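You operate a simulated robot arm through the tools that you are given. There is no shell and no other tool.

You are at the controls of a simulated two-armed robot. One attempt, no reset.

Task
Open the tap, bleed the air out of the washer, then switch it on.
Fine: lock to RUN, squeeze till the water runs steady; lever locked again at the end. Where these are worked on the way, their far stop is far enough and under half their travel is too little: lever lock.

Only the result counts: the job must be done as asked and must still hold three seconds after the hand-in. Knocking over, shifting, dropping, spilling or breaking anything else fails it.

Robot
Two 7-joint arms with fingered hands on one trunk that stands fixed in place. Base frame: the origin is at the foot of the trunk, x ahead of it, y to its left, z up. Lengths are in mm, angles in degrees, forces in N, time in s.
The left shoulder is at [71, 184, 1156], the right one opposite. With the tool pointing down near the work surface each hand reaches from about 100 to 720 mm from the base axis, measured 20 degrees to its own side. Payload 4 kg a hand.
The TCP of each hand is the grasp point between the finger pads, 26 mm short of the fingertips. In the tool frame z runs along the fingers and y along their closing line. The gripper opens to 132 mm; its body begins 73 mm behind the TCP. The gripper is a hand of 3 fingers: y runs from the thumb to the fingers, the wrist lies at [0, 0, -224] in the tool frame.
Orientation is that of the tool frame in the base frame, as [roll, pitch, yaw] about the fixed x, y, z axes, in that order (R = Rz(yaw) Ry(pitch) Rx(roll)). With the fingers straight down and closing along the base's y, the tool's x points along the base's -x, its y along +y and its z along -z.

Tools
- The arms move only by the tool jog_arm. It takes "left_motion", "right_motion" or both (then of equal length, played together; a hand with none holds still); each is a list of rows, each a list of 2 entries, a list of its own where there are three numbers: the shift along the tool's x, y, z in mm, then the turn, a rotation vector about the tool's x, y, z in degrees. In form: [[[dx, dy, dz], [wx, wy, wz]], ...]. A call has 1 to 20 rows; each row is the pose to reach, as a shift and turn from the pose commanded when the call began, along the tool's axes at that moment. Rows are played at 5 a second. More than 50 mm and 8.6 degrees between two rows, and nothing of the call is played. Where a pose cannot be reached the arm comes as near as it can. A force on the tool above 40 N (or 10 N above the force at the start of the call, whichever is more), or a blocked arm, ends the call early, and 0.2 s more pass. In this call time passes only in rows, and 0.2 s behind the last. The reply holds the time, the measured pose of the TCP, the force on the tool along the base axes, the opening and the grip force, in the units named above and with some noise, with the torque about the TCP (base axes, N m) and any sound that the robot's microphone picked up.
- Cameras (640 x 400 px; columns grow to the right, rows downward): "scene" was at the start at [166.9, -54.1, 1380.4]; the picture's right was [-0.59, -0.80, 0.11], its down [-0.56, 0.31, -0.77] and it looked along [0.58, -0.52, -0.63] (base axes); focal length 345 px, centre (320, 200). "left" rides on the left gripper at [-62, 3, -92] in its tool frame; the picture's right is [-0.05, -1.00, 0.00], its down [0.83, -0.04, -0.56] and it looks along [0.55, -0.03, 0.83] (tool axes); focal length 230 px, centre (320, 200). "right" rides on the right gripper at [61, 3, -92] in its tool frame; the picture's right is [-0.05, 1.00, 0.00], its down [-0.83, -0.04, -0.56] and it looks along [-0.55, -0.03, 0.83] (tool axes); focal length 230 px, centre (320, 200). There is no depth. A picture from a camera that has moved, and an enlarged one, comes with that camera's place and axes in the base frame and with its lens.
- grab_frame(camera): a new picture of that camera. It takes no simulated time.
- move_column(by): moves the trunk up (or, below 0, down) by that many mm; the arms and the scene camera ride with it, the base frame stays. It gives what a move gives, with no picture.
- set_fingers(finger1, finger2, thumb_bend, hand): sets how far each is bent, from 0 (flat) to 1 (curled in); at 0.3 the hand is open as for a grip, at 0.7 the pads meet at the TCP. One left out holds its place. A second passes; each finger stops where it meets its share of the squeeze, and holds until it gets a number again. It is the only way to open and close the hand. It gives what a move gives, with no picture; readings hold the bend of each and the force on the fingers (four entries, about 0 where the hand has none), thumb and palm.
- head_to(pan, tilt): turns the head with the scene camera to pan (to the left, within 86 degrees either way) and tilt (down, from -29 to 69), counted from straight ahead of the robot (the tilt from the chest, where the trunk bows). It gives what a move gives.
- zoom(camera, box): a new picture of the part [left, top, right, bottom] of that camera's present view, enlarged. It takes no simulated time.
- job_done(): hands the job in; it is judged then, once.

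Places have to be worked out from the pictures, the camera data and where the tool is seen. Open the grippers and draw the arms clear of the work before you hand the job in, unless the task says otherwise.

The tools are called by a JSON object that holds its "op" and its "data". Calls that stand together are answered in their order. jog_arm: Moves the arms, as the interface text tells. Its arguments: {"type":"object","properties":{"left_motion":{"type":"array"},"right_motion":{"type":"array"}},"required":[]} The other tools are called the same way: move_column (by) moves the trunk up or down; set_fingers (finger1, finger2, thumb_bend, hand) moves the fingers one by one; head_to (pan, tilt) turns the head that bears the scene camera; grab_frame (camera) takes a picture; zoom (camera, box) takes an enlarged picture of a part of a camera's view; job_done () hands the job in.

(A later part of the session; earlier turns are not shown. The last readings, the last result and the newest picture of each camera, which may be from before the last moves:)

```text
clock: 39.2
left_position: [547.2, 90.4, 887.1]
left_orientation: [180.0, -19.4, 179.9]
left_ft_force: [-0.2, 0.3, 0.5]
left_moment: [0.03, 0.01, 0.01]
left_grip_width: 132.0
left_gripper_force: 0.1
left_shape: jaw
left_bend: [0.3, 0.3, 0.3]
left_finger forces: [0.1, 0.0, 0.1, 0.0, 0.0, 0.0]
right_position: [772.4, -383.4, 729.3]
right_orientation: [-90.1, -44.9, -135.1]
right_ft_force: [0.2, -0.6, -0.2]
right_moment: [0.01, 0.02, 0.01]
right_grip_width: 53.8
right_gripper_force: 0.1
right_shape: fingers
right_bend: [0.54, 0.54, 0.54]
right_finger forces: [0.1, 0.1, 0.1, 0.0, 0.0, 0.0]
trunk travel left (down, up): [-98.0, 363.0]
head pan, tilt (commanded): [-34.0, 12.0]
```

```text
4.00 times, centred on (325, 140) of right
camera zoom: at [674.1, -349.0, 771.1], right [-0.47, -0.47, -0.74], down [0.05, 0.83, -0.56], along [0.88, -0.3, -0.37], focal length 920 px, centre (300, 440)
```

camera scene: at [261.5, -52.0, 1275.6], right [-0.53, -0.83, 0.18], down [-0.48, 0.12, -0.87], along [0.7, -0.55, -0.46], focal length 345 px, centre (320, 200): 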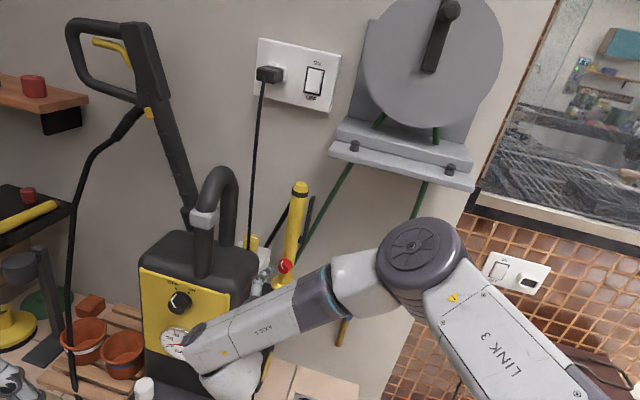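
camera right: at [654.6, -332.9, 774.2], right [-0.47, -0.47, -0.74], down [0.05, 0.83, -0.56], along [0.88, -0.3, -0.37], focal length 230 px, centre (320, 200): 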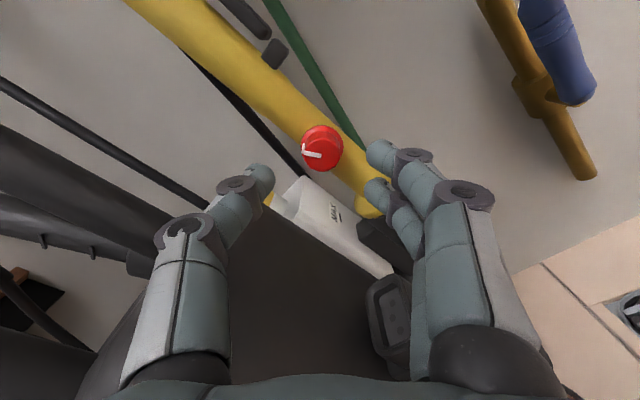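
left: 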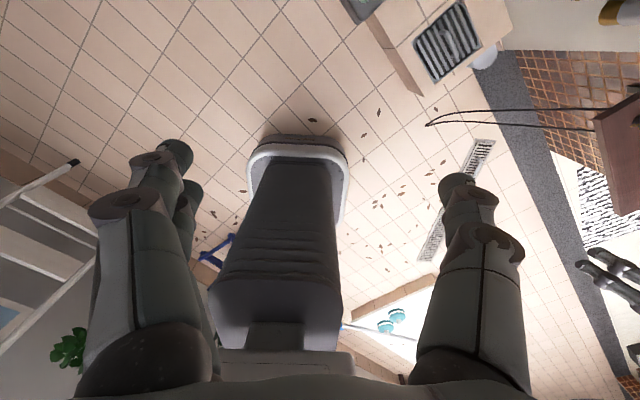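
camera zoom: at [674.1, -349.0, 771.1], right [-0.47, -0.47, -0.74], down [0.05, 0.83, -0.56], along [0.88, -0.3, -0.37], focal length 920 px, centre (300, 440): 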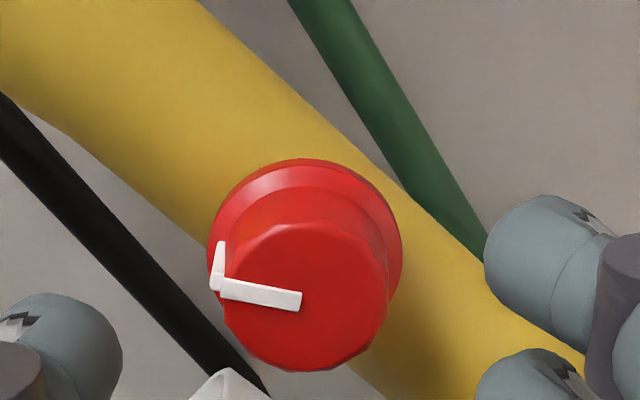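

Parallax puts the knob face at w≈856 and on the tool axis within 1 mm. I advance so the fingertips surround it, stopping short of the tube.

{"op": "jog_arm", "data": {"right_motion": [[[0, 0.3, 12], [0, 0, 0]], [[0, 0.3, 24], [0, 0, 0]], [[0, 0.3, 30], [0, 0, 0]], [[0, 0.3, 36], [0, 0, 0]]]}}

{"op": "grab_frame", "data": {"camera": "right"}}

{"op": "zoom", "data": {"camera": "scene", "box": [240, 230, 330, 300]}}

```text
clock: 40.2
left_position: [548.0, 91.3, 889.1]
left_orientation: [180.0, -19.5, 179.9]
left_ft_force: [0.9, 0.3, -0.5]
left_moment: [0.03, -0.03, -0.02]
left_grip_width: 131.7
left_gripper_force: 0.1
left_shape: jaw
left_bend: [0.3, 0.3, 0.3]
left_finger forces: [0.0, 0.1, 0.1, 0.0, 0.1, 0.0]
right_position: [797.2, -409.8, 731.2]
right_orientation: [-89.9, -44.9, -134.9]
right_ft_force: [-0.3, -0.4, 0.2]
right_moment: [0.0, -0.02, -0.01]
right_grip_width: 53.6
right_gripper_force: 0.0
right_shape: fingers
right_bend: [0.54, 0.54, 0.54]
right_finger forces: [0.0, 0.0, 0.0, 0.0, 0.0, 0.0]
trunk travel left (down, up): [-98.0, 363.0]
head pan, tilt (commanded): [-34.0, 12.0]
```

```text
taken
camera right: at [698.8, -375.0, 772.4], right [-0.47, -0.47, -0.74], down [0.05, 0.83, -0.56], along [0.88, -0.3, -0.37], focal length 230 px, centre (320, 200)
```

right: 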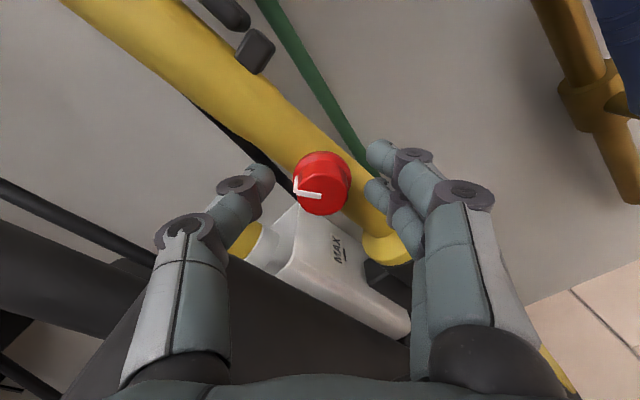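

```text
5.71 times, centred on (285, 265) of scene
camera zoom: at [261.5, -52.0, 1275.6], right [-0.53, -0.83, 0.18], down [-0.48, 0.12, -0.87], along [0.7, -0.55, -0.46], focal length 1970 px, centre (520, -171)
```

zoom: 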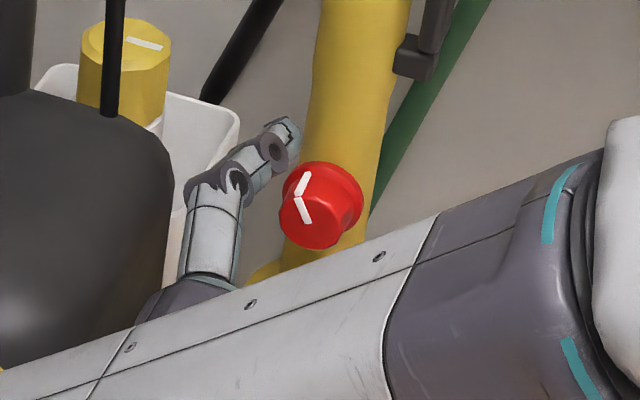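

The knob sits between the pads at the grasp point. I close the fingers on it.

{"op": "set_fingers", "data": {"hand": "right", "finger1": 0.7, "finger2": 0.7, "thumb_bend": 0.7}}

{"op": "zoom", "data": {"camera": "right", "box": [220, 100, 440, 280]}}

```text
clock: 41.2
left_position: [547.9, 89.0, 888.2]
left_orientation: [-179.9, -19.5, 179.9]
left_ft_force: [0.5, 0.5, 0.8]
left_moment: [-0.02, -0.02, 0.01]
left_grip_width: 132.1
left_gripper_force: 0.0
left_shape: jaw
left_bend: [0.3, 0.3, 0.3]
left_finger forces: [0.1, 0.1, 0.1, 0.0, 0.0, 0.0]
right_position: [795.8, -409.7, 731.6]
right_orientation: [-89.9, -44.9, -135.0]
right_ft_force: [1.6, -1.3, 1.2]
right_moment: [-0.03, 0.0, -0.04]
right_grip_width: 18.6
right_gripper_force: 7.9
right_shape: fingers
right_bend: [0.68, 0.62, 0.66]
right_finger forces: [1.5, 6.3, 0.1, 0.0, 8.1, 0.1]
trunk travel left (down, up): [-98.0, 363.0]
head pan, tilt (commanded): [-34.0, 12.0]
```

```text
2.22 times, centred on (330, 190) of right
camera zoom: at [698.8, -375.0, 772.5], right [-0.47, -0.47, -0.74], down [0.05, 0.83, -0.56], along [0.88, -0.3, -0.37], focal length 511 px, centre (298, 222)
```

zoom: 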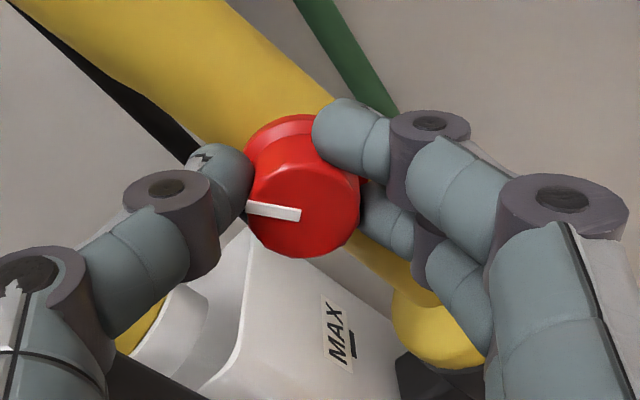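

The knob is held with about 8 N. I turn it clockwise 40° first and check that it follows.

{"op": "jog_arm", "data": {"right_motion": [[[0, 0, 0], [0, 0, 8]], [[0, 0, 0], [0, 0, 16]], [[0, 0, 0], [0, 0, 24]], [[0, 0, 0], [0, 0, 32]], [[0, 0, 0], [0, 0, 40]]]}}

{"op": "zoom", "data": {"camera": "right", "box": [220, 100, 440, 280]}}

{"op": "zoom", "data": {"camera": "scene", "box": [250, 240, 310, 285]}}

```text
clock: 42.4
left_position: [548.2, 89.5, 887.7]
left_orientation: [-180.0, -19.6, 179.9]
left_ft_force: [0.0, 0.4, -0.4]
left_moment: [-0.04, 0.02, -0.02]
left_grip_width: 131.9
left_gripper_force: 0.0
left_shape: jaw
left_bend: [0.3, 0.3, 0.3]
left_finger forces: [0.0, 0.0, 0.1, 0.1, 0.1, 0.0]
right_position: [795.6, -410.9, 728.1]
right_orientation: [-90.2, -4.8, -135.1]
right_ft_force: [-5.0, -7.6, 0.6]
right_moment: [0.02, 0.15, -0.2]
right_grip_width: 17.7
right_gripper_force: 9.3
right_shape: fingers
right_bend: [0.67, 0.62, 0.66]
right_finger forces: [6.1, 7.6, 0.0, 0.1, 6.3, 0.0]
trunk travel left (down, up): [-98.0, 363.0]
head pan, tilt (commanded): [-34.0, 12.0]
```

```text
2.22 times, centred on (330, 190) of right
camera zoom: at [686.6, -387.1, 731.2], right [-0.02, -0.02, -1.0], down [0.2, 0.98, -0.03], along [0.98, -0.2, -0.02], focal length 511 px, centre (298, 222)
```

zoom: 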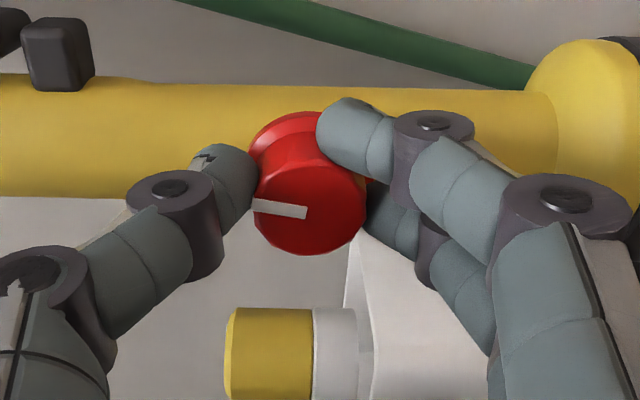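

```text
8.89 times, centred on (280, 262) of scene
camera zoom: at [261.6, -53.3, 1275.4], right [-0.53, -0.83, 0.18], down [-0.49, 0.12, -0.87], along [0.7, -0.55, -0.46], focal length 3065 px, centre (676, -356)
```

zoom: 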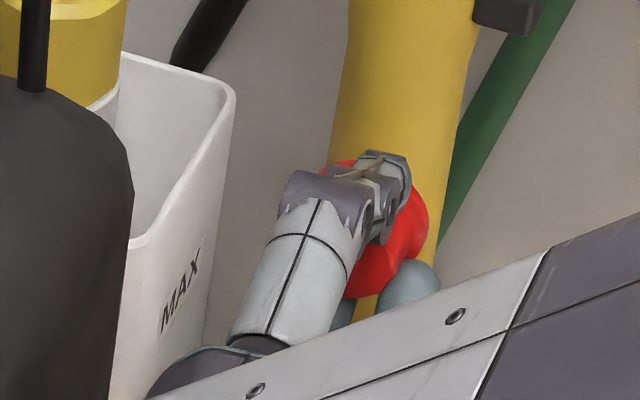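

The knob follows the hand and the pointer is now straight up. I ease the small side load and turn another 45°, feeling for the stop.

{"op": "jog_arm", "data": {"right_motion": [[[2, 0, 0], [0, 0, 7.5]], [[2, 0, 0], [0, 0, 15]], [[2, 0, 0], [0, 0, 22.5]], [[2, 0, 0], [0, 0, 30]], [[2, 0, 0], [0, 0, 37.5]], [[2, 0, 0], [0, 0, 45]]]}}

{"op": "zoom", "data": {"camera": "right", "box": [220, 100, 440, 280]}}

```text
clock: 43.8
left_position: [548.2, 89.4, 888.7]
left_orientation: [-180.0, -19.5, 180.0]
left_ft_force: [0.8, 0.2, 0.8]
left_moment: [0.0, 0.0, 0.01]
left_grip_width: 131.7
left_gripper_force: 0.0
left_shape: jaw
left_bend: [0.3, 0.3, 0.3]
left_finger forces: [0.1, 0.0, 0.0, 0.0, 0.0, 0.0]
right_position: [796.7, -408.7, 731.6]
right_orientation: [-90.5, 39.8, -135.6]
right_ft_force: [0.5, -2.7, -6.3]
right_moment: [-0.04, 0.23, -0.08]
right_grip_width: 11.2
right_gripper_force: 6.7
right_shape: fingers
right_bend: [0.69, 0.6, 0.68]
right_finger forces: [0.9, 8.6, 0.0, 0.1, 3.8, 0.0]
trunk travel left (down, up): [-98.0, 363.0]
head pan, tilt (commanded): [-34.0, 12.0]
```

```text
2.22 times, centred on (330, 190) of right
camera zoom: at [699.0, -373.5, 691.0], right [0.48, 0.48, -0.73], down [0.05, 0.82, 0.57], along [0.88, -0.31, 0.37], focal length 511 px, centre (298, 222)
```

zoom: 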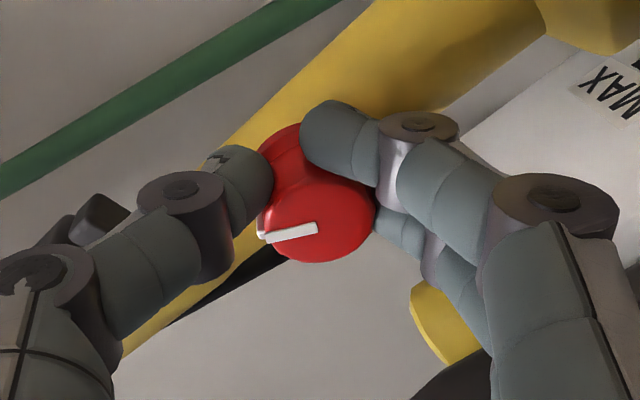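

The pointer lagged the hand by about 19° near the end, so the knob has met its far stop (about 35-40° right of upright). I let go and back off to look.

{"op": "set_fingers", "data": {"hand": "right", "finger1": 0.54, "finger2": 0.54, "thumb_bend": 0.54}}

{"op": "jog_arm", "data": {"right_motion": [[[0, 0, -15], [0, 0, 0]], [[0, 0, -35], [0, 0, 0]], [[0, 0, -55], [0, 0, 0]]]}}

{"op": "zoom", "data": {"camera": "scene", "box": [250, 240, 310, 285]}}

{"op": "zoom", "data": {"camera": "right", "box": [220, 60, 440, 240]}}

```text
clock: 44.8
left_position: [547.2, 90.0, 888.9]
left_orientation: [180.0, -19.5, 180.0]
left_ft_force: [-0.9, 0.0, 0.3]
left_moment: [-0.01, 0.02, -0.02]
left_grip_width: 131.9
left_gripper_force: 0.1
left_shape: jaw
left_bend: [0.3, 0.3, 0.3]
left_finger forces: [0.0, 0.0, 0.1, 0.0, 0.1, 0.0]
right_position: [795.1, -408.5, 733.0]
right_orientation: [-90.4, 39.7, -135.6]
right_ft_force: [-0.3, 0.8, 0.5]
right_moment: [0.01, -0.03, 0.06]
right_grip_width: 53.9
right_gripper_force: 0.1
right_shape: fingers
right_bend: [0.54, 0.54, 0.54]
right_finger forces: [0.1, 0.4, 0.1, 0.0, 0.1, 0.0]
trunk travel left (down, up): [-98.0, 363.0]
head pan, tilt (commanded): [-34.0, 12.0]
```

```text
clock: 45.6
left_position: [547.4, 90.2, 887.5]
left_orientation: [-179.9, -19.5, 179.9]
left_ft_force: [1.1, 1.1, -1.6]
left_moment: [-0.02, -0.03, -0.02]
left_grip_width: 131.9
left_gripper_force: 0.0
left_shape: jaw
left_bend: [0.3, 0.3, 0.3]
left_finger forces: [0.0, 0.0, 0.0, 0.1, 0.1, 0.0]
right_position: [761.2, -366.7, 734.5]
right_orientation: [-90.4, 39.6, -135.7]
right_ft_force: [0.3, -0.3, 0.3]
right_moment: [-0.02, -0.03, 0.03]
right_grip_width: 53.7
right_gripper_force: 0.1
right_shape: fingers
right_bend: [0.54, 0.54, 0.54]
right_finger forces: [0.0, 0.0, 0.0, 0.1, 0.0, 0.1]
right hand out of reach, approached as far as the arm can: row 1, 2, 3
trunk travel left (down, up): [-98.0, 363.0]
head pan, tilt (commanded): [-34.0, 12.0]
```

```text
8.89 times, centred on (280, 262) of scene
camera zoom: at [261.4, -51.8, 1275.6], right [-0.53, -0.83, 0.18], down [-0.48, 0.12, -0.87], along [0.7, -0.55, -0.46], focal length 3065 px, centre (676, -356)
```

zoom: 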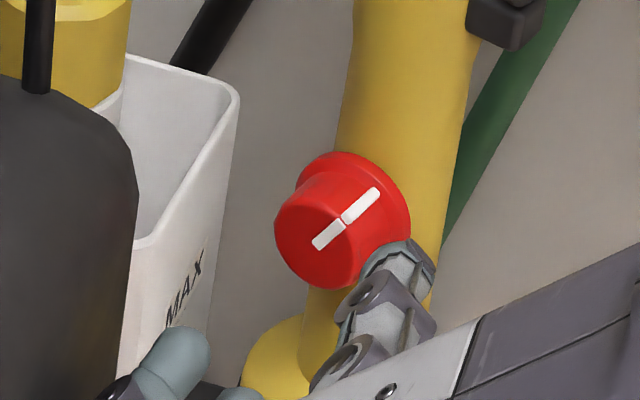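

```text
2.22 times, centred on (330, 150) of right
camera zoom: at [663.4, -332.0, 694.2], right [0.48, 0.48, -0.74], down [0.05, 0.82, 0.57], along [0.88, -0.31, 0.37], focal length 511 px, centre (298, 311)
```

zoom: 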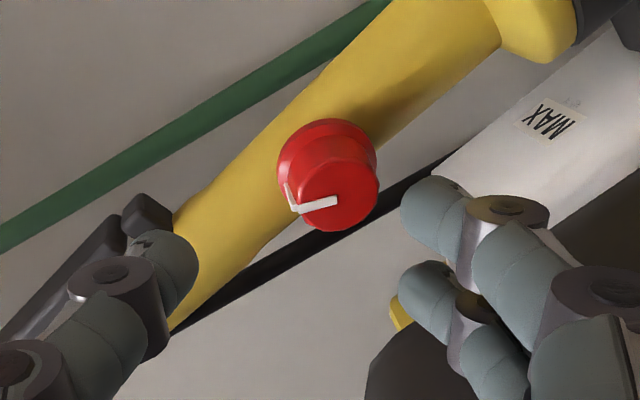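

The lock now points about 31° right of upright, mirroring its start, so it is at RUN. Next I lift the hand to trigger height while rolling it so the fingers will lie on the lever's side.

{"op": "jog_arm", "data": {"right_motion": [[[0, 0, -3], [0, 0, -8]], [[0, 0, -6], [0, 0, -16]], [[0, 0, -9], [0, 0, -24]], [[0, 0, -12], [0, 0, -32]], [[0, 0, -15], [0, 0, -40]], [[0, 0, -15], [0, 0, -48]], [[0, 0, -15], [0, 0, -56]], [[0, 0, -15], [0, 0, -64]], [[0, 0, -15], [0, 0, -72]], [[0, 0, -15], [0, 0, -80]], [[0, 0, -15], [0, 0, -88]]]}}

{"op": "grab_frame", "data": {"camera": "scene"}}

{"op": "zoom", "data": {"camera": "scene", "box": [265, 170, 345, 260]}}

```text
clock: 48.0
left_position: [548.0, 89.9, 888.7]
left_orientation: [180.0, -19.5, 179.9]
left_ft_force: [0.2, 1.0, -1.5]
left_moment: [0.03, 0.03, 0.01]
left_grip_width: 131.8
left_gripper_force: 0.0
left_shape: jaw
left_bend: [0.3, 0.3, 0.3]
left_finger forces: [0.1, 0.0, 0.0, 0.1, 0.1, 0.0]
right_position: [748.4, -356.3, 735.2]
right_orientation: [-89.8, -48.1, -135.0]
right_ft_force: [0.4, 0.4, 0.1]
right_moment: [0.03, 0.04, 0.0]
right_grip_width: 53.9
right_gripper_force: 0.0
right_shape: fingers
right_bend: [0.54, 0.54, 0.54]
right_finger forces: [0.0, 0.0, 0.1, 0.0, 0.0, 0.0]
trunk travel left (down, up): [-98.0, 363.0]
head pan, tilt (commanded): [-34.0, 12.0]
```

```text
taken
camera scene: at [261.5, -51.9, 1275.6], right [-0.53, -0.83, 0.18], down [-0.48, 0.12, -0.87], along [0.7, -0.55, -0.46], focal length 345 px, centre (320, 200)
```

scene: 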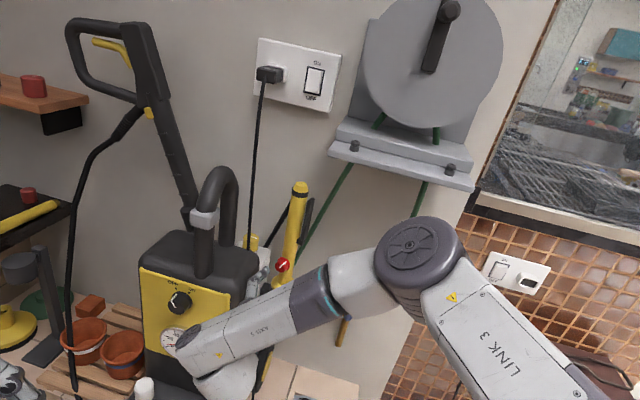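

```text
4.44 times, centred on (305, 215) of scene
camera zoom: at [261.5, -51.9, 1275.6], right [-0.53, -0.83, 0.18], down [-0.48, 0.12, -0.87], along [0.7, -0.55, -0.46], focal length 1532 px, centre (387, 133)
```

zoom: 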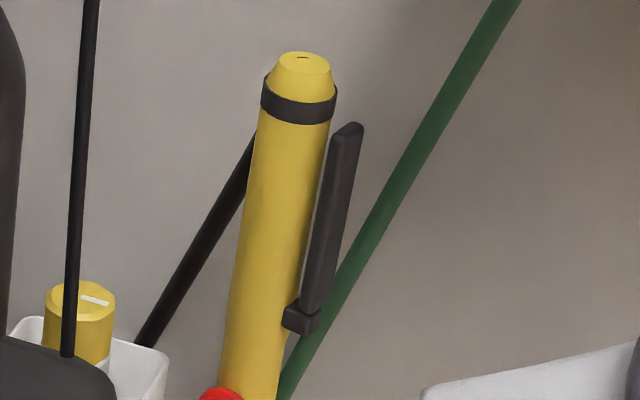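

The trigger lever spans z≈800 (hinge) to 922 beside the tube. I raise the hand to z≈893 with the fingers' closing line along the wall, and open it to about 90 mm.

{"op": "jog_arm", "data": {"right_motion": [[[21, -16, 3], [0, 0, -7]], [[42, -32, 6], [0, 0, -14]], [[63, -48, 9], [0, 0, -21]], [[84, -64, 12], [0, 0, -28]], [[105, -80, 15], [0, 0, -35]], [[126.5, -95.5, 18.9], [0, 0, -42]]]}}

{"op": "set_fingers", "data": {"hand": "right", "finger1": 0.43, "finger2": 0.43, "thumb_bend": 0.43}}

{"op": "grab_frame", "data": {"camera": "right"}}

{"op": "grab_frame", "data": {"camera": "scene"}}

```text
clock: 49.4
left_position: [547.6, 88.6, 887.1]
left_orientation: [-180.0, -19.5, 179.9]
left_ft_force: [1.0, 0.1, 0.9]
left_moment: [0.02, -0.02, 0.0]
left_grip_width: 131.8
left_gripper_force: 0.1
left_shape: jaw
left_bend: [0.3, 0.3, 0.3]
left_finger forces: [0.0, 0.0, 0.0, 0.1, 0.0, 0.1]
right_position: [752.9, -379.3, 891.7]
right_orientation: [-159.0, -90.0, -65.9]
right_ft_force: [-0.4, -0.5, 0.5]
right_moment: [-0.02, 0.01, -0.01]
right_grip_width: 53.6
right_gripper_force: 0.0
right_shape: fingers
right_bend: [0.54, 0.54, 0.54]
right_finger forces: [0.1, 0.0, 0.0, 0.0, 0.0, 0.0]
trunk travel left (down, up): [-98.0, 363.0]
head pan, tilt (commanded): [-34.0, 12.0]
```

```text
clock: 50.4
left_position: [546.5, 90.0, 888.3]
left_orientation: [-180.0, -19.5, 179.8]
left_ft_force: [-0.5, -0.3, 1.3]
left_moment: [-0.02, -0.02, 0.02]
left_grip_width: 131.8
left_gripper_force: 0.1
left_shape: jaw
left_bend: [0.3, 0.3, 0.3]
left_finger forces: [0.1, 0.1, 0.0, 0.1, 0.0, 0.1]
right_position: [751.6, -379.1, 891.1]
right_orientation: [-66.0, -89.8, -158.9]
right_ft_force: [0.2, 0.1, 0.4]
right_moment: [0.02, -0.01, 0.03]
right_grip_width: 90.8
right_gripper_force: 0.0
right_shape: fingers
right_bend: [0.43, 0.43, 0.43]
right_finger forces: [0.0, 0.1, 0.0, 0.0, 0.1, 0.1]
trunk travel left (down, up): [-98.0, 363.0]
head pan, tilt (commanded): [-34.0, 12.0]
```

```text
taken
camera right: at [684.9, -315.8, 954.2], right [-0.71, -0.71, -0.05], down [-0.36, 0.42, -0.83], along [0.61, -0.57, -0.55], focal length 230 px, centre (320, 200)
```

right: 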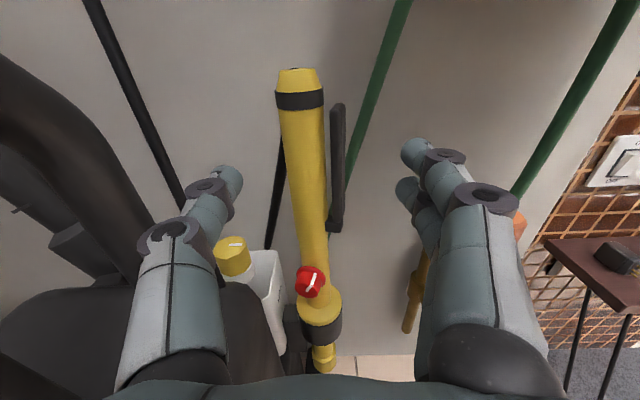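

```text
taken
camera scene: at [261.4, -52.0, 1275.6], right [-0.53, -0.83, 0.18], down [-0.48, 0.12, -0.87], along [0.7, -0.55, -0.46], focal length 345 px, centre (320, 200)
```

scene: 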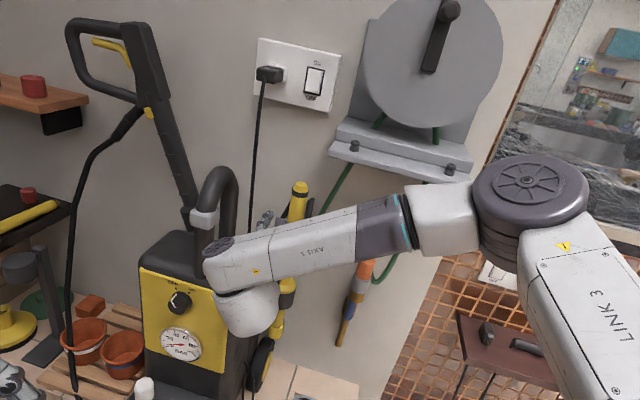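

The column lies 13 mm left and the lever 14 mm right of the tool axis, so the centre of the pair is 4.5 mm to the left. I shift by that and move in until the pads flank both.

{"op": "jog_arm", "data": {"right_motion": [[[-1, -4.5, 15], [0, 0, 0]], [[-2, -4.5, 35], [0, 0, 0]], [[-3, -4.5, 55], [0, 0, 0]], [[-3, -4.5, 75], [0, 0, 0]], [[-3, -4.5, 94], [0, 0, 0]]]}}

{"op": "grab_frame", "data": {"camera": "right"}}

```text
clock: 51.6
left_position: [547.9, 89.8, 887.4]
left_orientation: [-180.0, -19.6, 179.9]
left_ft_force: [-0.5, -0.4, -0.3]
left_moment: [0.0, 0.01, -0.01]
left_grip_width: 131.9
left_gripper_force: 0.1
left_shape: jaw
left_bend: [0.3, 0.3, 0.3]
left_finger forces: [0.0, 0.0, 0.0, 0.1, 0.0, 0.0]
right_position: [824.2, -444.7, 892.1]
right_orientation: [-82.4, -89.9, -142.6]
right_ft_force: [0.2, -0.6, 0.2]
right_moment: [0.01, -0.03, -0.02]
right_grip_width: 90.8
right_gripper_force: 0.2
right_shape: fingers
right_bend: [0.43, 0.43, 0.43]
right_finger forces: [0.0, 0.0, 0.0, 0.0, 0.0, 0.1]
trunk travel left (down, up): [-98.0, 363.0]
head pan, tilt (commanded): [-34.0, 12.0]
```

```text
taken
camera right: at [754.9, -379.7, 953.5], right [-0.71, -0.71, -0.05], down [-0.36, 0.42, -0.83], along [0.61, -0.57, -0.55], focal length 230 px, centre (320, 200)
```

right: 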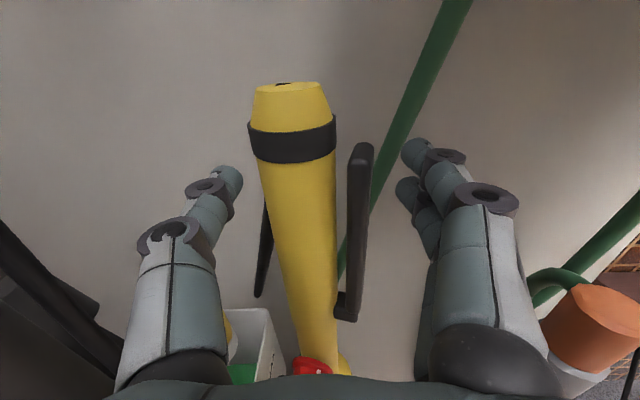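

The tube and the lever lie between thumb and fingers. I squeeze and listen for the water.

{"op": "set_fingers", "data": {"hand": "right", "finger1": 0.72, "finger2": 0.72, "thumb_bend": 0.72}}

{"op": "grab_frame", "data": {"camera": "right"}}

{"op": "grab_frame", "data": {"camera": "scene"}}

```text
clock: 52.6
left_position: [547.1, 89.3, 887.6]
left_orientation: [-180.0, -19.6, 179.9]
left_ft_force: [-0.6, 0.0, 0.5]
left_moment: [0.04, -0.01, 0.0]
left_grip_width: 132.1
left_gripper_force: 0.2
left_shape: jaw
left_bend: [0.3, 0.3, 0.3]
left_finger forces: [0.0, 0.0, 0.1, 0.0, 0.0, 0.0]
right_position: [822.5, -444.2, 891.4]
right_orientation: [-64.7, -89.9, -160.3]
right_ft_force: [9.2, -7.1, 2.6]
right_moment: [-0.02, -0.01, 0.39]
right_grip_width: 43.8
right_gripper_force: 25.5
right_shape: fingers
right_bend: [0.63, 0.63, 0.62]
right_finger forces: [13.1, 13.3, 0.0, 0.1, 24.8, 0.1]
trunk travel left (down, up): [-98.0, 363.0]
head pan, tilt (commanded): [-34.0, 12.0]
```

```text
taken
camera right: at [755.4, -380.5, 953.6], right [-0.71, -0.71, -0.05], down [-0.36, 0.42, -0.83], along [0.61, -0.57, -0.55], focal length 230 px, centre (320, 200)
```

right: 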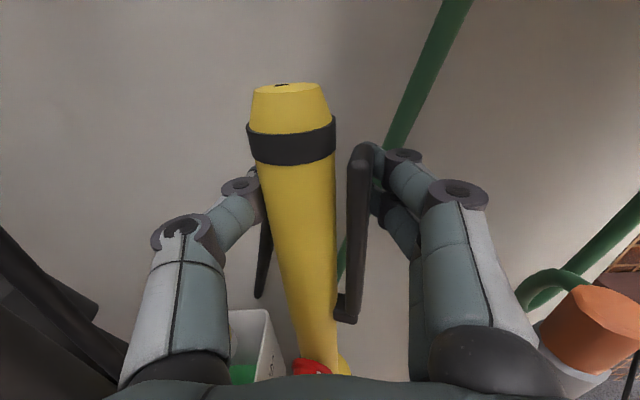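

```text
taken
camera scene: at [262.3, -52.8, 1275.4], right [-0.53, -0.83, 0.18], down [-0.49, 0.12, -0.87], along [0.7, -0.55, -0.46], focal length 345 px, centre (320, 200)
```

scene: 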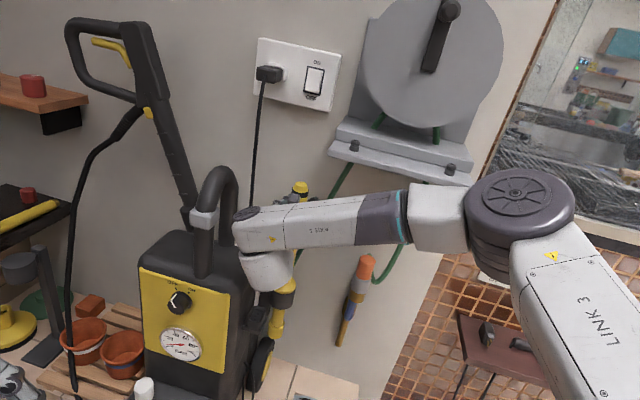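

Grip force is 25 N but I see no clear lever motion and hear nothing. I zoom in on the contact and the nozzle.

{"op": "zoom", "data": {"camera": "right", "box": [220, 70, 460, 330]}}

{"op": "zoom", "data": {"camera": "scene", "box": [235, 260, 325, 390]}}

{"op": "zoom", "data": {"camera": "scene", "box": [270, 170, 350, 240]}}

```text
1.54 times, centred on (340, 200) of right
camera zoom: at [755.4, -380.5, 953.6], right [-0.71, -0.71, -0.05], down [-0.36, 0.42, -0.83], along [0.61, -0.57, -0.55], focal length 354 px, centre (289, 200)
```

zoom: 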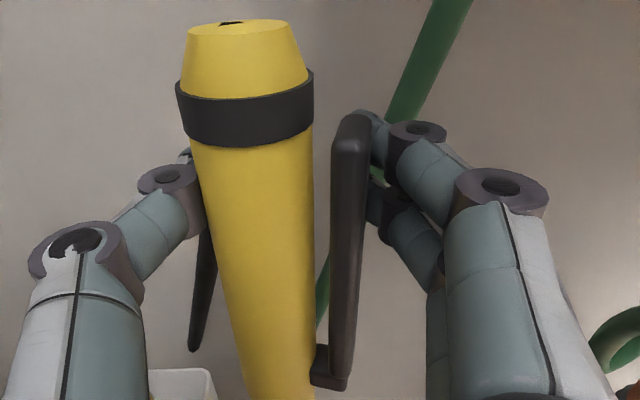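

```text
3.08 times, centred on (280, 325) of scene
camera zoom: at [262.3, -52.8, 1275.4], right [-0.53, -0.83, 0.18], down [-0.49, 0.12, -0.87], along [0.7, -0.55, -0.46], focal length 1061 px, centre (443, -185)
```

zoom: 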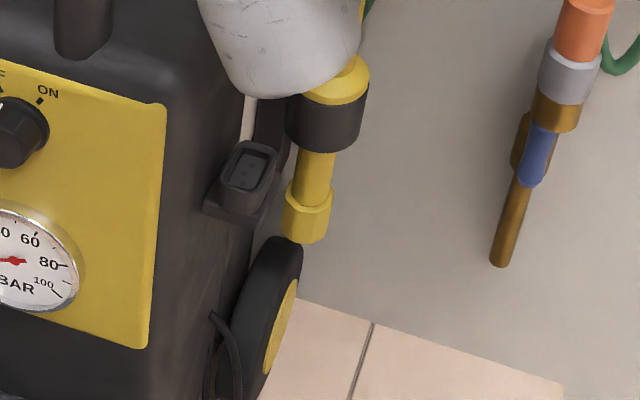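

```text
5.71 times, centred on (310, 205) of scene
camera zoom: at [262.3, -52.8, 1275.4], right [-0.53, -0.83, 0.18], down [-0.49, 0.12, -0.87], along [0.7, -0.55, -0.46], focal length 1970 px, centre (377, 171)
```

zoom: 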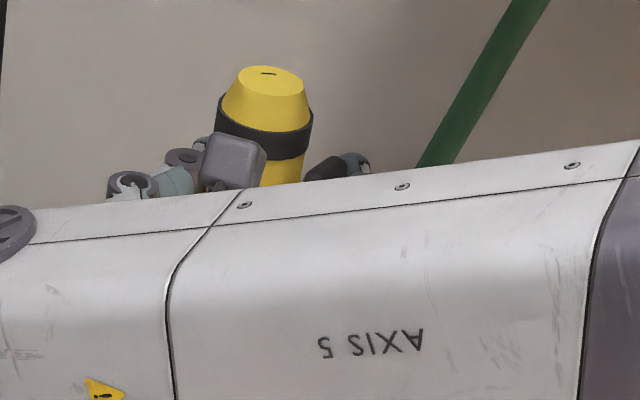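

The fingertips hook behind the lever and tube (11 N pull toward the wall). I open, pull back 12 mm so the pads lie on the sides, and squeeze again.

{"op": "set_fingers", "data": {"hand": "right", "finger1": 0.46, "finger2": 0.46, "thumb_bend": 0.46}}

{"op": "jog_arm", "data": {"right_motion": [[[0, 0, -6], [0, 0, 0]], [[0, 0, -12], [0, 0, 0]]]}}

{"op": "set_fingers", "data": {"hand": "right", "finger1": 0.75, "finger2": 0.75, "thumb_bend": 0.75}}

{"op": "zoom", "data": {"camera": "right", "box": [220, 70, 460, 330]}}

```text
clock: 53.6
left_position: [548.2, 90.8, 887.7]
left_orientation: [179.9, -19.5, 179.9]
left_ft_force: [-0.1, 0.7, -0.3]
left_moment: [0.04, -0.02, -0.01]
left_grip_width: 131.6
left_gripper_force: 0.0
left_shape: jaw
left_bend: [0.3, 0.3, 0.3]
left_finger forces: [0.0, 0.1, 0.0, 0.0, 0.1, 0.0]
right_position: [822.2, -443.2, 891.9]
right_orientation: [-68.2, -89.9, -156.9]
right_ft_force: [-1.1, 0.1, -0.2]
right_moment: [-0.02, 0.0, -0.02]
right_grip_width: 80.4
right_gripper_force: 0.1
right_shape: fingers
right_bend: [0.46, 0.46, 0.46]
right_finger forces: [0.0, 0.0, 0.1, 0.0, 0.1, 0.0]
trunk travel left (down, up): [-98.0, 363.0]
head pan, tilt (commanded): [-34.0, 12.0]
```

```text
clock: 54.2
left_position: [547.9, 89.5, 888.4]
left_orientation: [-180.0, -19.5, 179.9]
left_ft_force: [0.7, 0.0, -0.4]
left_moment: [0.04, -0.01, 0.0]
left_grip_width: 131.8
left_gripper_force: 0.0
left_shape: jaw
left_bend: [0.3, 0.3, 0.3]
left_finger forces: [0.1, 0.0, 0.0, 0.0, 0.0, 0.1]
right_position: [814.0, -435.2, 891.2]
right_orientation: [-63.9, -89.9, -161.1]
right_ft_force: [0.6, 0.3, -0.2]
right_moment: [0.03, 0.02, 0.0]
right_grip_width: 80.7
right_gripper_force: 0.1
right_shape: fingers
right_bend: [0.46, 0.46, 0.46]
right_finger forces: [0.0, 0.0, 0.0, 0.0, 0.0, 0.0]
trunk travel left (down, up): [-98.0, 363.0]
head pan, tilt (commanded): [-34.0, 12.0]
```

```text
clock: 55.2
left_position: [549.4, 90.5, 887.0]
left_orientation: [180.0, -19.5, 179.9]
left_ft_force: [0.7, 0.6, 1.0]
left_moment: [0.0, -0.01, -0.01]
left_grip_width: 132.2
left_gripper_force: 0.1
left_shape: jaw
left_bend: [0.3, 0.3, 0.3]
left_finger forces: [0.0, 0.1, 0.1, 0.0, 0.0, 0.1]
right_position: [815.1, -434.8, 891.4]
right_orientation: [-58.4, -89.9, -166.7]
right_ft_force: [5.0, -0.5, 0.4]
right_moment: [-0.02, 0.0, -0.07]
right_grip_width: 51.3
right_gripper_force: 24.1
right_shape: fingers
right_bend: [0.56, 0.56, 0.61]
right_finger forces: [11.2, 11.0, 0.0, 0.0, 26.2, 0.0]
trunk travel left (down, up): [-98.0, 363.0]
head pan, tilt (commanded): [-34.0, 12.0]
```

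```text
1.54 times, centred on (340, 200) of right
camera zoom: at [746.1, -371.4, 953.7], right [-0.71, -0.71, -0.05], down [-0.36, 0.42, -0.83], along [0.61, -0.57, -0.55], focal length 354 px, centre (289, 200)
```

zoom: 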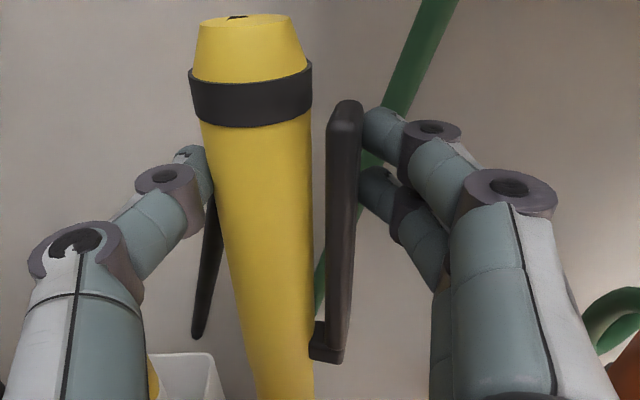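

The pads now lie well on the lever (22 N) and the tube. I check whether water shows at the nozzle while holding, and let half a second pass to listen.

{"op": "jog_arm", "data": {"right_motion": [[[0, 0, 0], [0, 0, 0]], [[0, 0, 0], [0, 0, 0]], [[0, 0, 0], [0, 0, 0]]]}}

{"op": "zoom", "data": {"camera": "scene", "box": [250, 280, 310, 390]}}

{"op": "zoom", "data": {"camera": "right", "box": [270, 130, 370, 330]}}

{"op": "zoom", "data": {"camera": "right", "box": [280, 300, 360, 400]}}

```text
clock: 56.0
left_position: [548.6, 89.9, 886.5]
left_orientation: [-179.9, -19.7, 179.8]
left_ft_force: [0.2, 0.5, -0.1]
left_moment: [0.01, 0.01, 0.0]
left_grip_width: 131.8
left_gripper_force: 0.1
left_shape: jaw
left_bend: [0.3, 0.3, 0.3]
left_finger forces: [0.0, 0.0, 0.1, 0.0, 0.1, 0.0]
right_position: [813.5, -436.1, 890.7]
right_orientation: [-56.9, -89.9, -168.0]
right_ft_force: [6.0, 0.6, 2.2]
right_moment: [-0.03, -0.05, -0.1]
right_grip_width: 51.7
right_gripper_force: 25.2
right_shape: fingers
right_bend: [0.56, 0.56, 0.6]
right_finger forces: [11.2, 10.9, 0.0, 0.1, 26.8, 0.0]
trunk travel left (down, up): [-98.0, 363.0]
head pan, tilt (commanded): [-34.0, 12.0]
```

```text
3.64 times, centred on (280, 335) of scene
camera zoom: at [261.9, -51.7, 1275.5], right [-0.53, -0.83, 0.18], down [-0.49, 0.12, -0.87], along [0.7, -0.55, -0.46], focal length 1254 px, centre (466, -291)
```

zoom: 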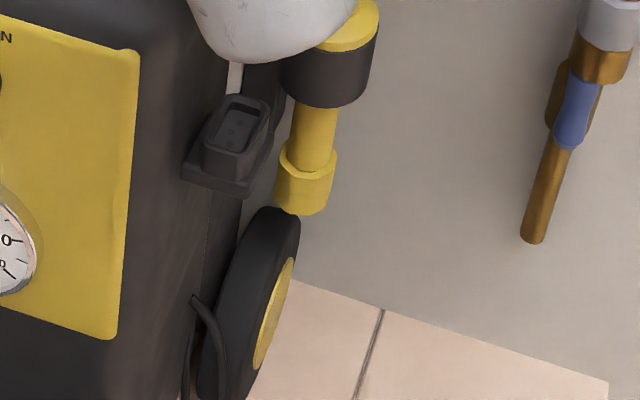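

```text
2.00 times, centred on (320, 230) of right
camera zoom: at [746.0, -371.4, 953.7], right [-0.71, -0.71, -0.05], down [-0.36, 0.42, -0.83], along [0.61, -0.57, -0.55], focal length 460 px, centre (320, 140)
```

zoom: 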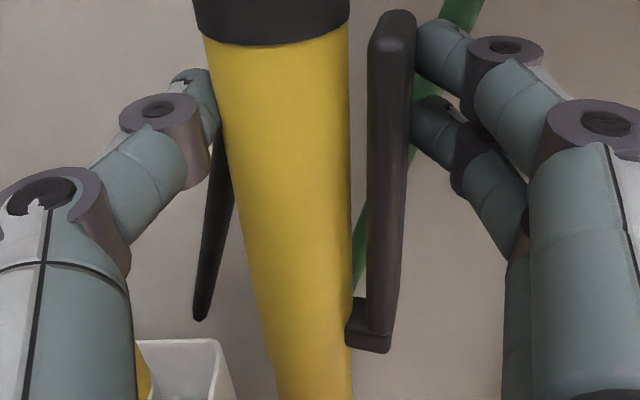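

```text
4.00 times, centred on (320, 350) of right
camera zoom: at [746.0, -371.4, 953.7], right [-0.71, -0.71, -0.05], down [-0.36, 0.42, -0.83], along [0.61, -0.57, -0.55], focal length 920 px, centre (320, -400)
```

zoom: 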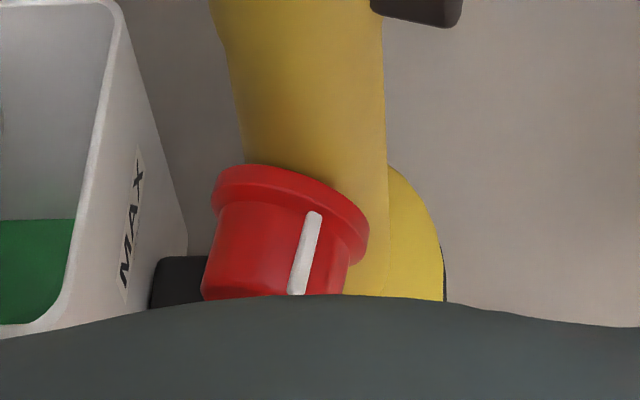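

No sound and no water. To see if the lever moved at all under the squeeze, I take a close view, then open the fingers and compare.

{"op": "zoom", "data": {"camera": "right", "box": [310, 125, 370, 185]}}

{"op": "set_fingers", "data": {"hand": "right", "finger1": 0.48, "finger2": 0.48, "thumb_bend": 0.5}}

{"op": "zoom", "data": {"camera": "right", "box": [310, 125, 370, 185]}}

```text
6.67 times, centred on (340, 155) of right
camera zoom: at [746.0, -371.4, 953.7], right [-0.71, -0.71, -0.05], down [-0.36, 0.42, -0.83], along [0.61, -0.57, -0.55], focal length 1534 px, centre (187, 500)
```

zoom: 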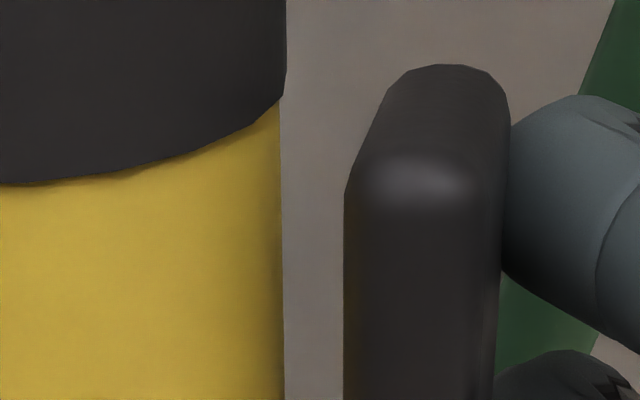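

```text
clock: 57.0
left_position: [548.1, 89.7, 887.8]
left_orientation: [-179.9, -19.6, 179.9]
left_ft_force: [-0.4, -0.2, -0.7]
left_moment: [0.0, -0.03, -0.04]
left_grip_width: 131.8
left_gripper_force: 0.1
left_shape: jaw
left_bend: [0.3, 0.3, 0.3]
left_finger forces: [0.1, 0.0, 0.0, 0.0, 0.0, 0.0]
right_position: [813.0, -435.1, 891.5]
right_orientation: [-65.3, -89.9, -159.8]
right_ft_force: [0.1, 0.3, -0.5]
right_moment: [0.0, -0.03, 0.01]
right_grip_width: 70.5
right_gripper_force: 0.1
right_shape: fingers
right_bend: [0.48, 0.48, 0.5]
right_finger forces: [0.0, 0.1, 0.0, 0.0, 0.0, 0.0]
trunk travel left (down, up): [-98.0, 363.0]
head pan, tilt (commanded): [-34.0, 12.0]
```

```text
6.67 times, centred on (340, 155) of right
camera zoom: at [745.6, -371.7, 953.7], right [-0.71, -0.71, -0.05], down [-0.36, 0.42, -0.83], along [0.61, -0.57, -0.55], focal length 1534 px, centre (187, 500)
```

zoom: 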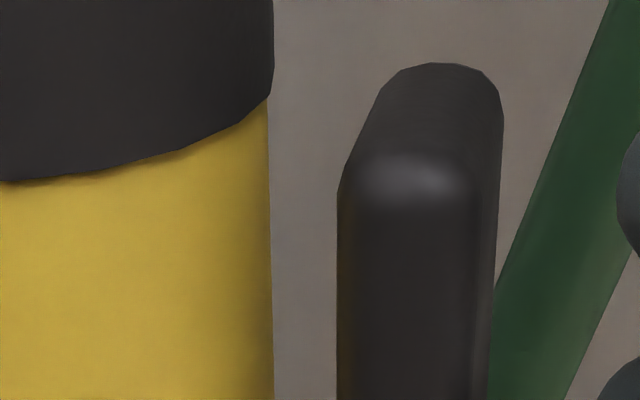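

The gap barely changed (0.3 mm): the lever is still locked, so the lock is perhaps not fully over. I go back to the knob with a better-centred, firmer grip to turn it further.

{"op": "jog_arm", "data": {"right_motion": [[[0, 0, -32], [0, 0, 0]], [[0, 0, -64], [0, 0, 0]], [[0, 0, -92], [0, 0, 0]], [[-18, -1, -92], [0, 0, 7.8]], [[-36, -2, -92], [0, 0, 15.6]], [[-54, -3, -92], [0, 0, 23.3]], [[-72, -4, -92], [0, 0, 31.1]], [[-90, -5, -92], [0, 0, 38.9]], [[-109, -6, -92], [0, 0, 46.7]], [[-127, -7, -92], [0, 0, 54.4]], [[-145, -8, -92], [0, 0, 62.2]], [[-163.5, -9.3, -92], [0, 0, 70]]]}}

{"op": "set_fingers", "data": {"hand": "right", "finger1": 0.54, "finger2": 0.54, "thumb_bend": 0.54}}

{"op": "zoom", "data": {"camera": "right", "box": [260, 90, 390, 200]}}

{"op": "zoom", "data": {"camera": "scene", "box": [250, 240, 310, 285]}}

```text
clock: 59.6
left_position: [548.9, 90.5, 888.5]
left_orientation: [180.0, -19.5, 179.9]
left_ft_force: [1.0, -0.9, -0.1]
left_moment: [-0.04, -0.03, 0.0]
left_grip_width: 131.7
left_gripper_force: 0.0
left_shape: jaw
left_bend: [0.3, 0.3, 0.3]
left_finger forces: [0.1, 0.1, 0.1, 0.0, 0.1, 0.0]
right_position: [756.1, -364.0, 725.0]
right_orientation: [-90.1, -19.8, -135.0]
right_ft_force: [0.0, -1.1, 0.6]
right_moment: [-0.03, 0.0, 0.01]
right_grip_width: 70.7
right_gripper_force: 0.1
right_shape: fingers
right_bend: [0.48, 0.48, 0.5]
right_finger forces: [0.0, 0.0, 0.0, 0.0, 0.1, 0.0]
trunk travel left (down, up): [-98.0, 363.0]
head pan, tilt (commanded): [-34.0, 12.0]
```

```text
clock: 60.6
left_position: [547.4, 90.2, 887.6]
left_orientation: [180.0, -19.6, -180.0]
left_ft_force: [0.8, -1.1, -0.1]
left_moment: [0.0, 0.0, 0.0]
left_grip_width: 131.8
left_gripper_force: 0.1
left_shape: jaw
left_bend: [0.3, 0.3, 0.3]
left_finger forces: [0.0, 0.0, 0.1, 0.0, 0.0, 0.0]
right_position: [756.6, -363.0, 726.4]
right_orientation: [-90.0, -19.9, -135.0]
right_ft_force: [-0.5, -0.3, 0.2]
right_moment: [-0.02, 0.0, -0.01]
right_grip_width: 55.3
right_gripper_force: 0.1
right_shape: fingers
right_bend: [0.54, 0.54, 0.54]
right_finger forces: [0.1, 0.1, 0.1, 0.0, 0.0, 0.0]
trunk travel left (down, up): [-98.0, 363.0]
head pan, tilt (commanded): [-34.0, 12.0]
```

```text
3.64 times, centred on (325, 145) of right
camera zoom: at [649.1, -338.6, 744.7], right [-0.21, -0.21, -0.96], down [0.17, 0.96, -0.24], along [0.96, -0.21, -0.16], focal length 837 px, centre (302, 400)
```

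zoom: 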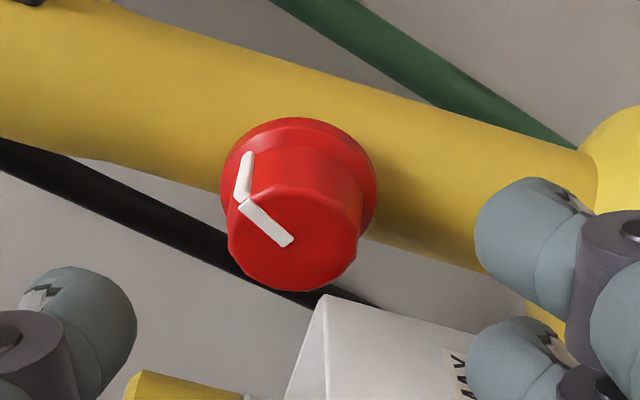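

```text
8.89 times, centred on (280, 262) of scene
camera zoom: at [261.5, -51.9, 1275.6], right [-0.53, -0.83, 0.18], down [-0.48, 0.12, -0.87], along [0.7, -0.55, -0.46], focal length 3065 px, centre (676, -356)
```

zoom: 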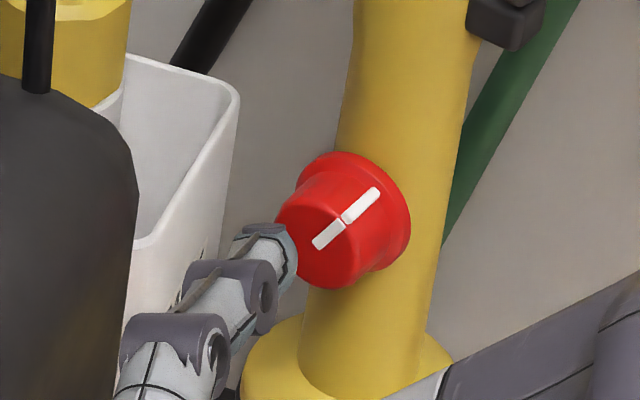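

Comparing views, the gun has yawed about 9° in its holder, the knob's face now at u≈283, z≈727. I re-centre on the knob and move in for a firm grip.

{"op": "jog_arm", "data": {"right_motion": [[[-2.2, -0.8, 15], [0, 0, 0]], [[-4.4, -1.6, 30], [0, 0, 0]], [[-4.4, -1.6, 45], [0, 0, 0]], [[-4.4, -1.6, 60], [0, 0, 0]]]}}

{"op": "zoom", "data": {"camera": "right", "box": [220, 100, 440, 280]}}

```text
clock: 61.6
left_position: [548.2, 89.5, 887.1]
left_orientation: [-180.0, -19.5, 179.8]
left_ft_force: [0.2, -0.8, 0.2]
left_moment: [0.0, 0.01, 0.01]
left_grip_width: 131.8
left_gripper_force: 0.0
left_shape: jaw
left_bend: [0.3, 0.3, 0.3]
left_finger forces: [0.0, 0.0, 0.1, 0.1, 0.0, 0.0]
right_position: [802.2, -404.3, 727.4]
right_orientation: [-89.9, -19.9, -135.1]
right_ft_force: [0.0, -0.1, -0.8]
right_moment: [-0.01, -0.05, 0.01]
right_grip_width: 55.2
right_gripper_force: 0.1
right_shape: fingers
right_bend: [0.54, 0.54, 0.54]
right_finger forces: [0.0, 0.0, 0.1, 0.1, 0.0, 0.0]
trunk travel left (down, up): [-98.0, 363.0]
head pan, tilt (commanded): [-34.0, 12.0]
```

```text
2.22 times, centred on (330, 190) of right
camera zoom: at [695.5, -378.6, 745.5], right [-0.21, -0.21, -0.96], down [0.17, 0.96, -0.24], along [0.96, -0.21, -0.16], focal length 511 px, centre (298, 222)
```

zoom: 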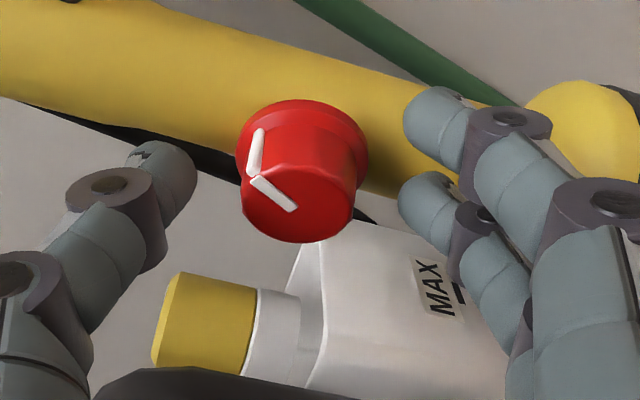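

The knob is centred within 2 mm. I grip it firmly.

{"op": "set_fingers", "data": {"hand": "right", "finger1": 0.85, "finger2": 0.85, "thumb_bend": 0.85}}

{"op": "zoom", "data": {"camera": "right", "box": [220, 100, 440, 280]}}

```text
clock: 62.6
left_position: [548.4, 89.9, 888.6]
left_orientation: [-180.0, -19.5, 179.9]
left_ft_force: [-0.6, 0.8, 0.2]
left_moment: [0.01, -0.02, -0.03]
left_grip_width: 131.9
left_gripper_force: 0.0
left_shape: jaw
left_bend: [0.3, 0.3, 0.3]
left_finger forces: [0.0, 0.0, 0.1, 0.0, 0.0, 0.0]
right_position: [802.5, -403.6, 728.0]
right_orientation: [-89.9, -19.9, -135.1]
right_ft_force: [4.7, -3.6, 3.0]
right_moment: [0.15, 0.08, -0.11]
right_grip_width: 20.5
right_gripper_force: 25.7
right_shape: fingers
right_bend: [0.7, 0.65, 0.66]
right_finger forces: [12.5, 12.9, 0.0, 0.1, 25.7, 0.1]
trunk travel left (down, up): [-98.0, 363.0]
head pan, tilt (commanded): [-34.0, 12.0]
```

```text
2.22 times, centred on (330, 190) of right
camera zoom: at [695.6, -379.0, 746.0], right [-0.2, -0.21, -0.96], down [0.17, 0.95, -0.24], along [0.96, -0.21, -0.16], focal length 511 px, centre (298, 222)
```

zoom: 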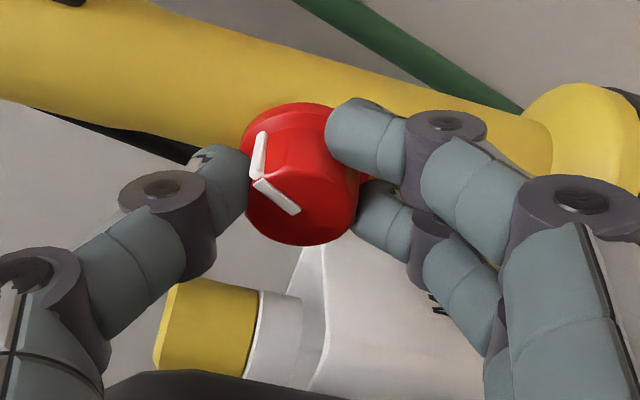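

A firm 25 N grip. I turn a further 20° clockwise in small steps and read the torque.

{"op": "jog_arm", "data": {"right_motion": [[[0, 0, 0], [0, 0, 4]], [[0, 0, 0], [0, 0, 8]], [[0, 0, 0], [0, 0, 12]], [[0, 0, 0], [0, 0, 16]], [[0, 0, 0], [0, 0, 20]]]}}

{"op": "zoom", "data": {"camera": "right", "box": [220, 100, 440, 280]}}

```text
clock: 63.8
left_position: [548.0, 89.6, 888.5]
left_orientation: [180.0, -19.6, 179.9]
left_ft_force: [-0.5, 0.8, 0.3]
left_moment: [-0.01, 0.0, 0.04]
left_grip_width: 131.9
left_gripper_force: 0.1
left_shape: jaw
left_bend: [0.3, 0.3, 0.3]
left_finger forces: [0.1, 0.1, 0.1, 0.1, 0.0, 0.1]
right_position: [801.2, -405.8, 727.3]
right_orientation: [-90.0, 0.2, -135.1]
right_ft_force: [-8.8, -11.2, 3.0]
right_moment: [-0.26, 0.28, -0.41]
right_grip_width: 16.3
right_gripper_force: 26.0
right_shape: fingers
right_bend: [0.71, 0.63, 0.67]
right_finger forces: [18.6, 11.2, 0.0, 0.0, 21.7, 0.0]
trunk travel left (down, up): [-98.0, 363.0]
head pan, tilt (commanded): [-34.0, 12.0]
```

```text
2.22 times, centred on (330, 190) of right
camera zoom: at [691.4, -381.6, 724.5], right [0.04, 0.04, -1.0], down [0.2, 0.98, 0.05], along [0.98, -0.2, 0.03], focal length 511 px, centre (298, 222)
```

zoom: 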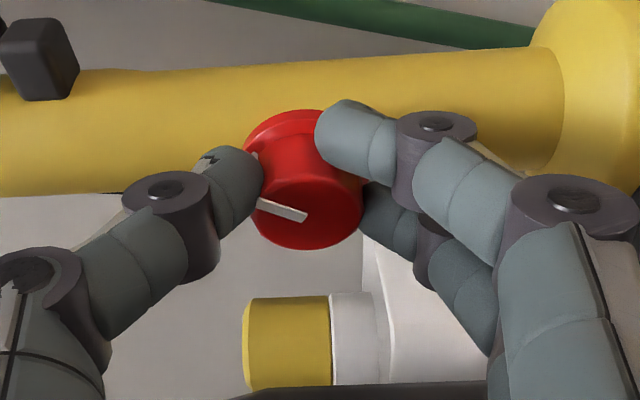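

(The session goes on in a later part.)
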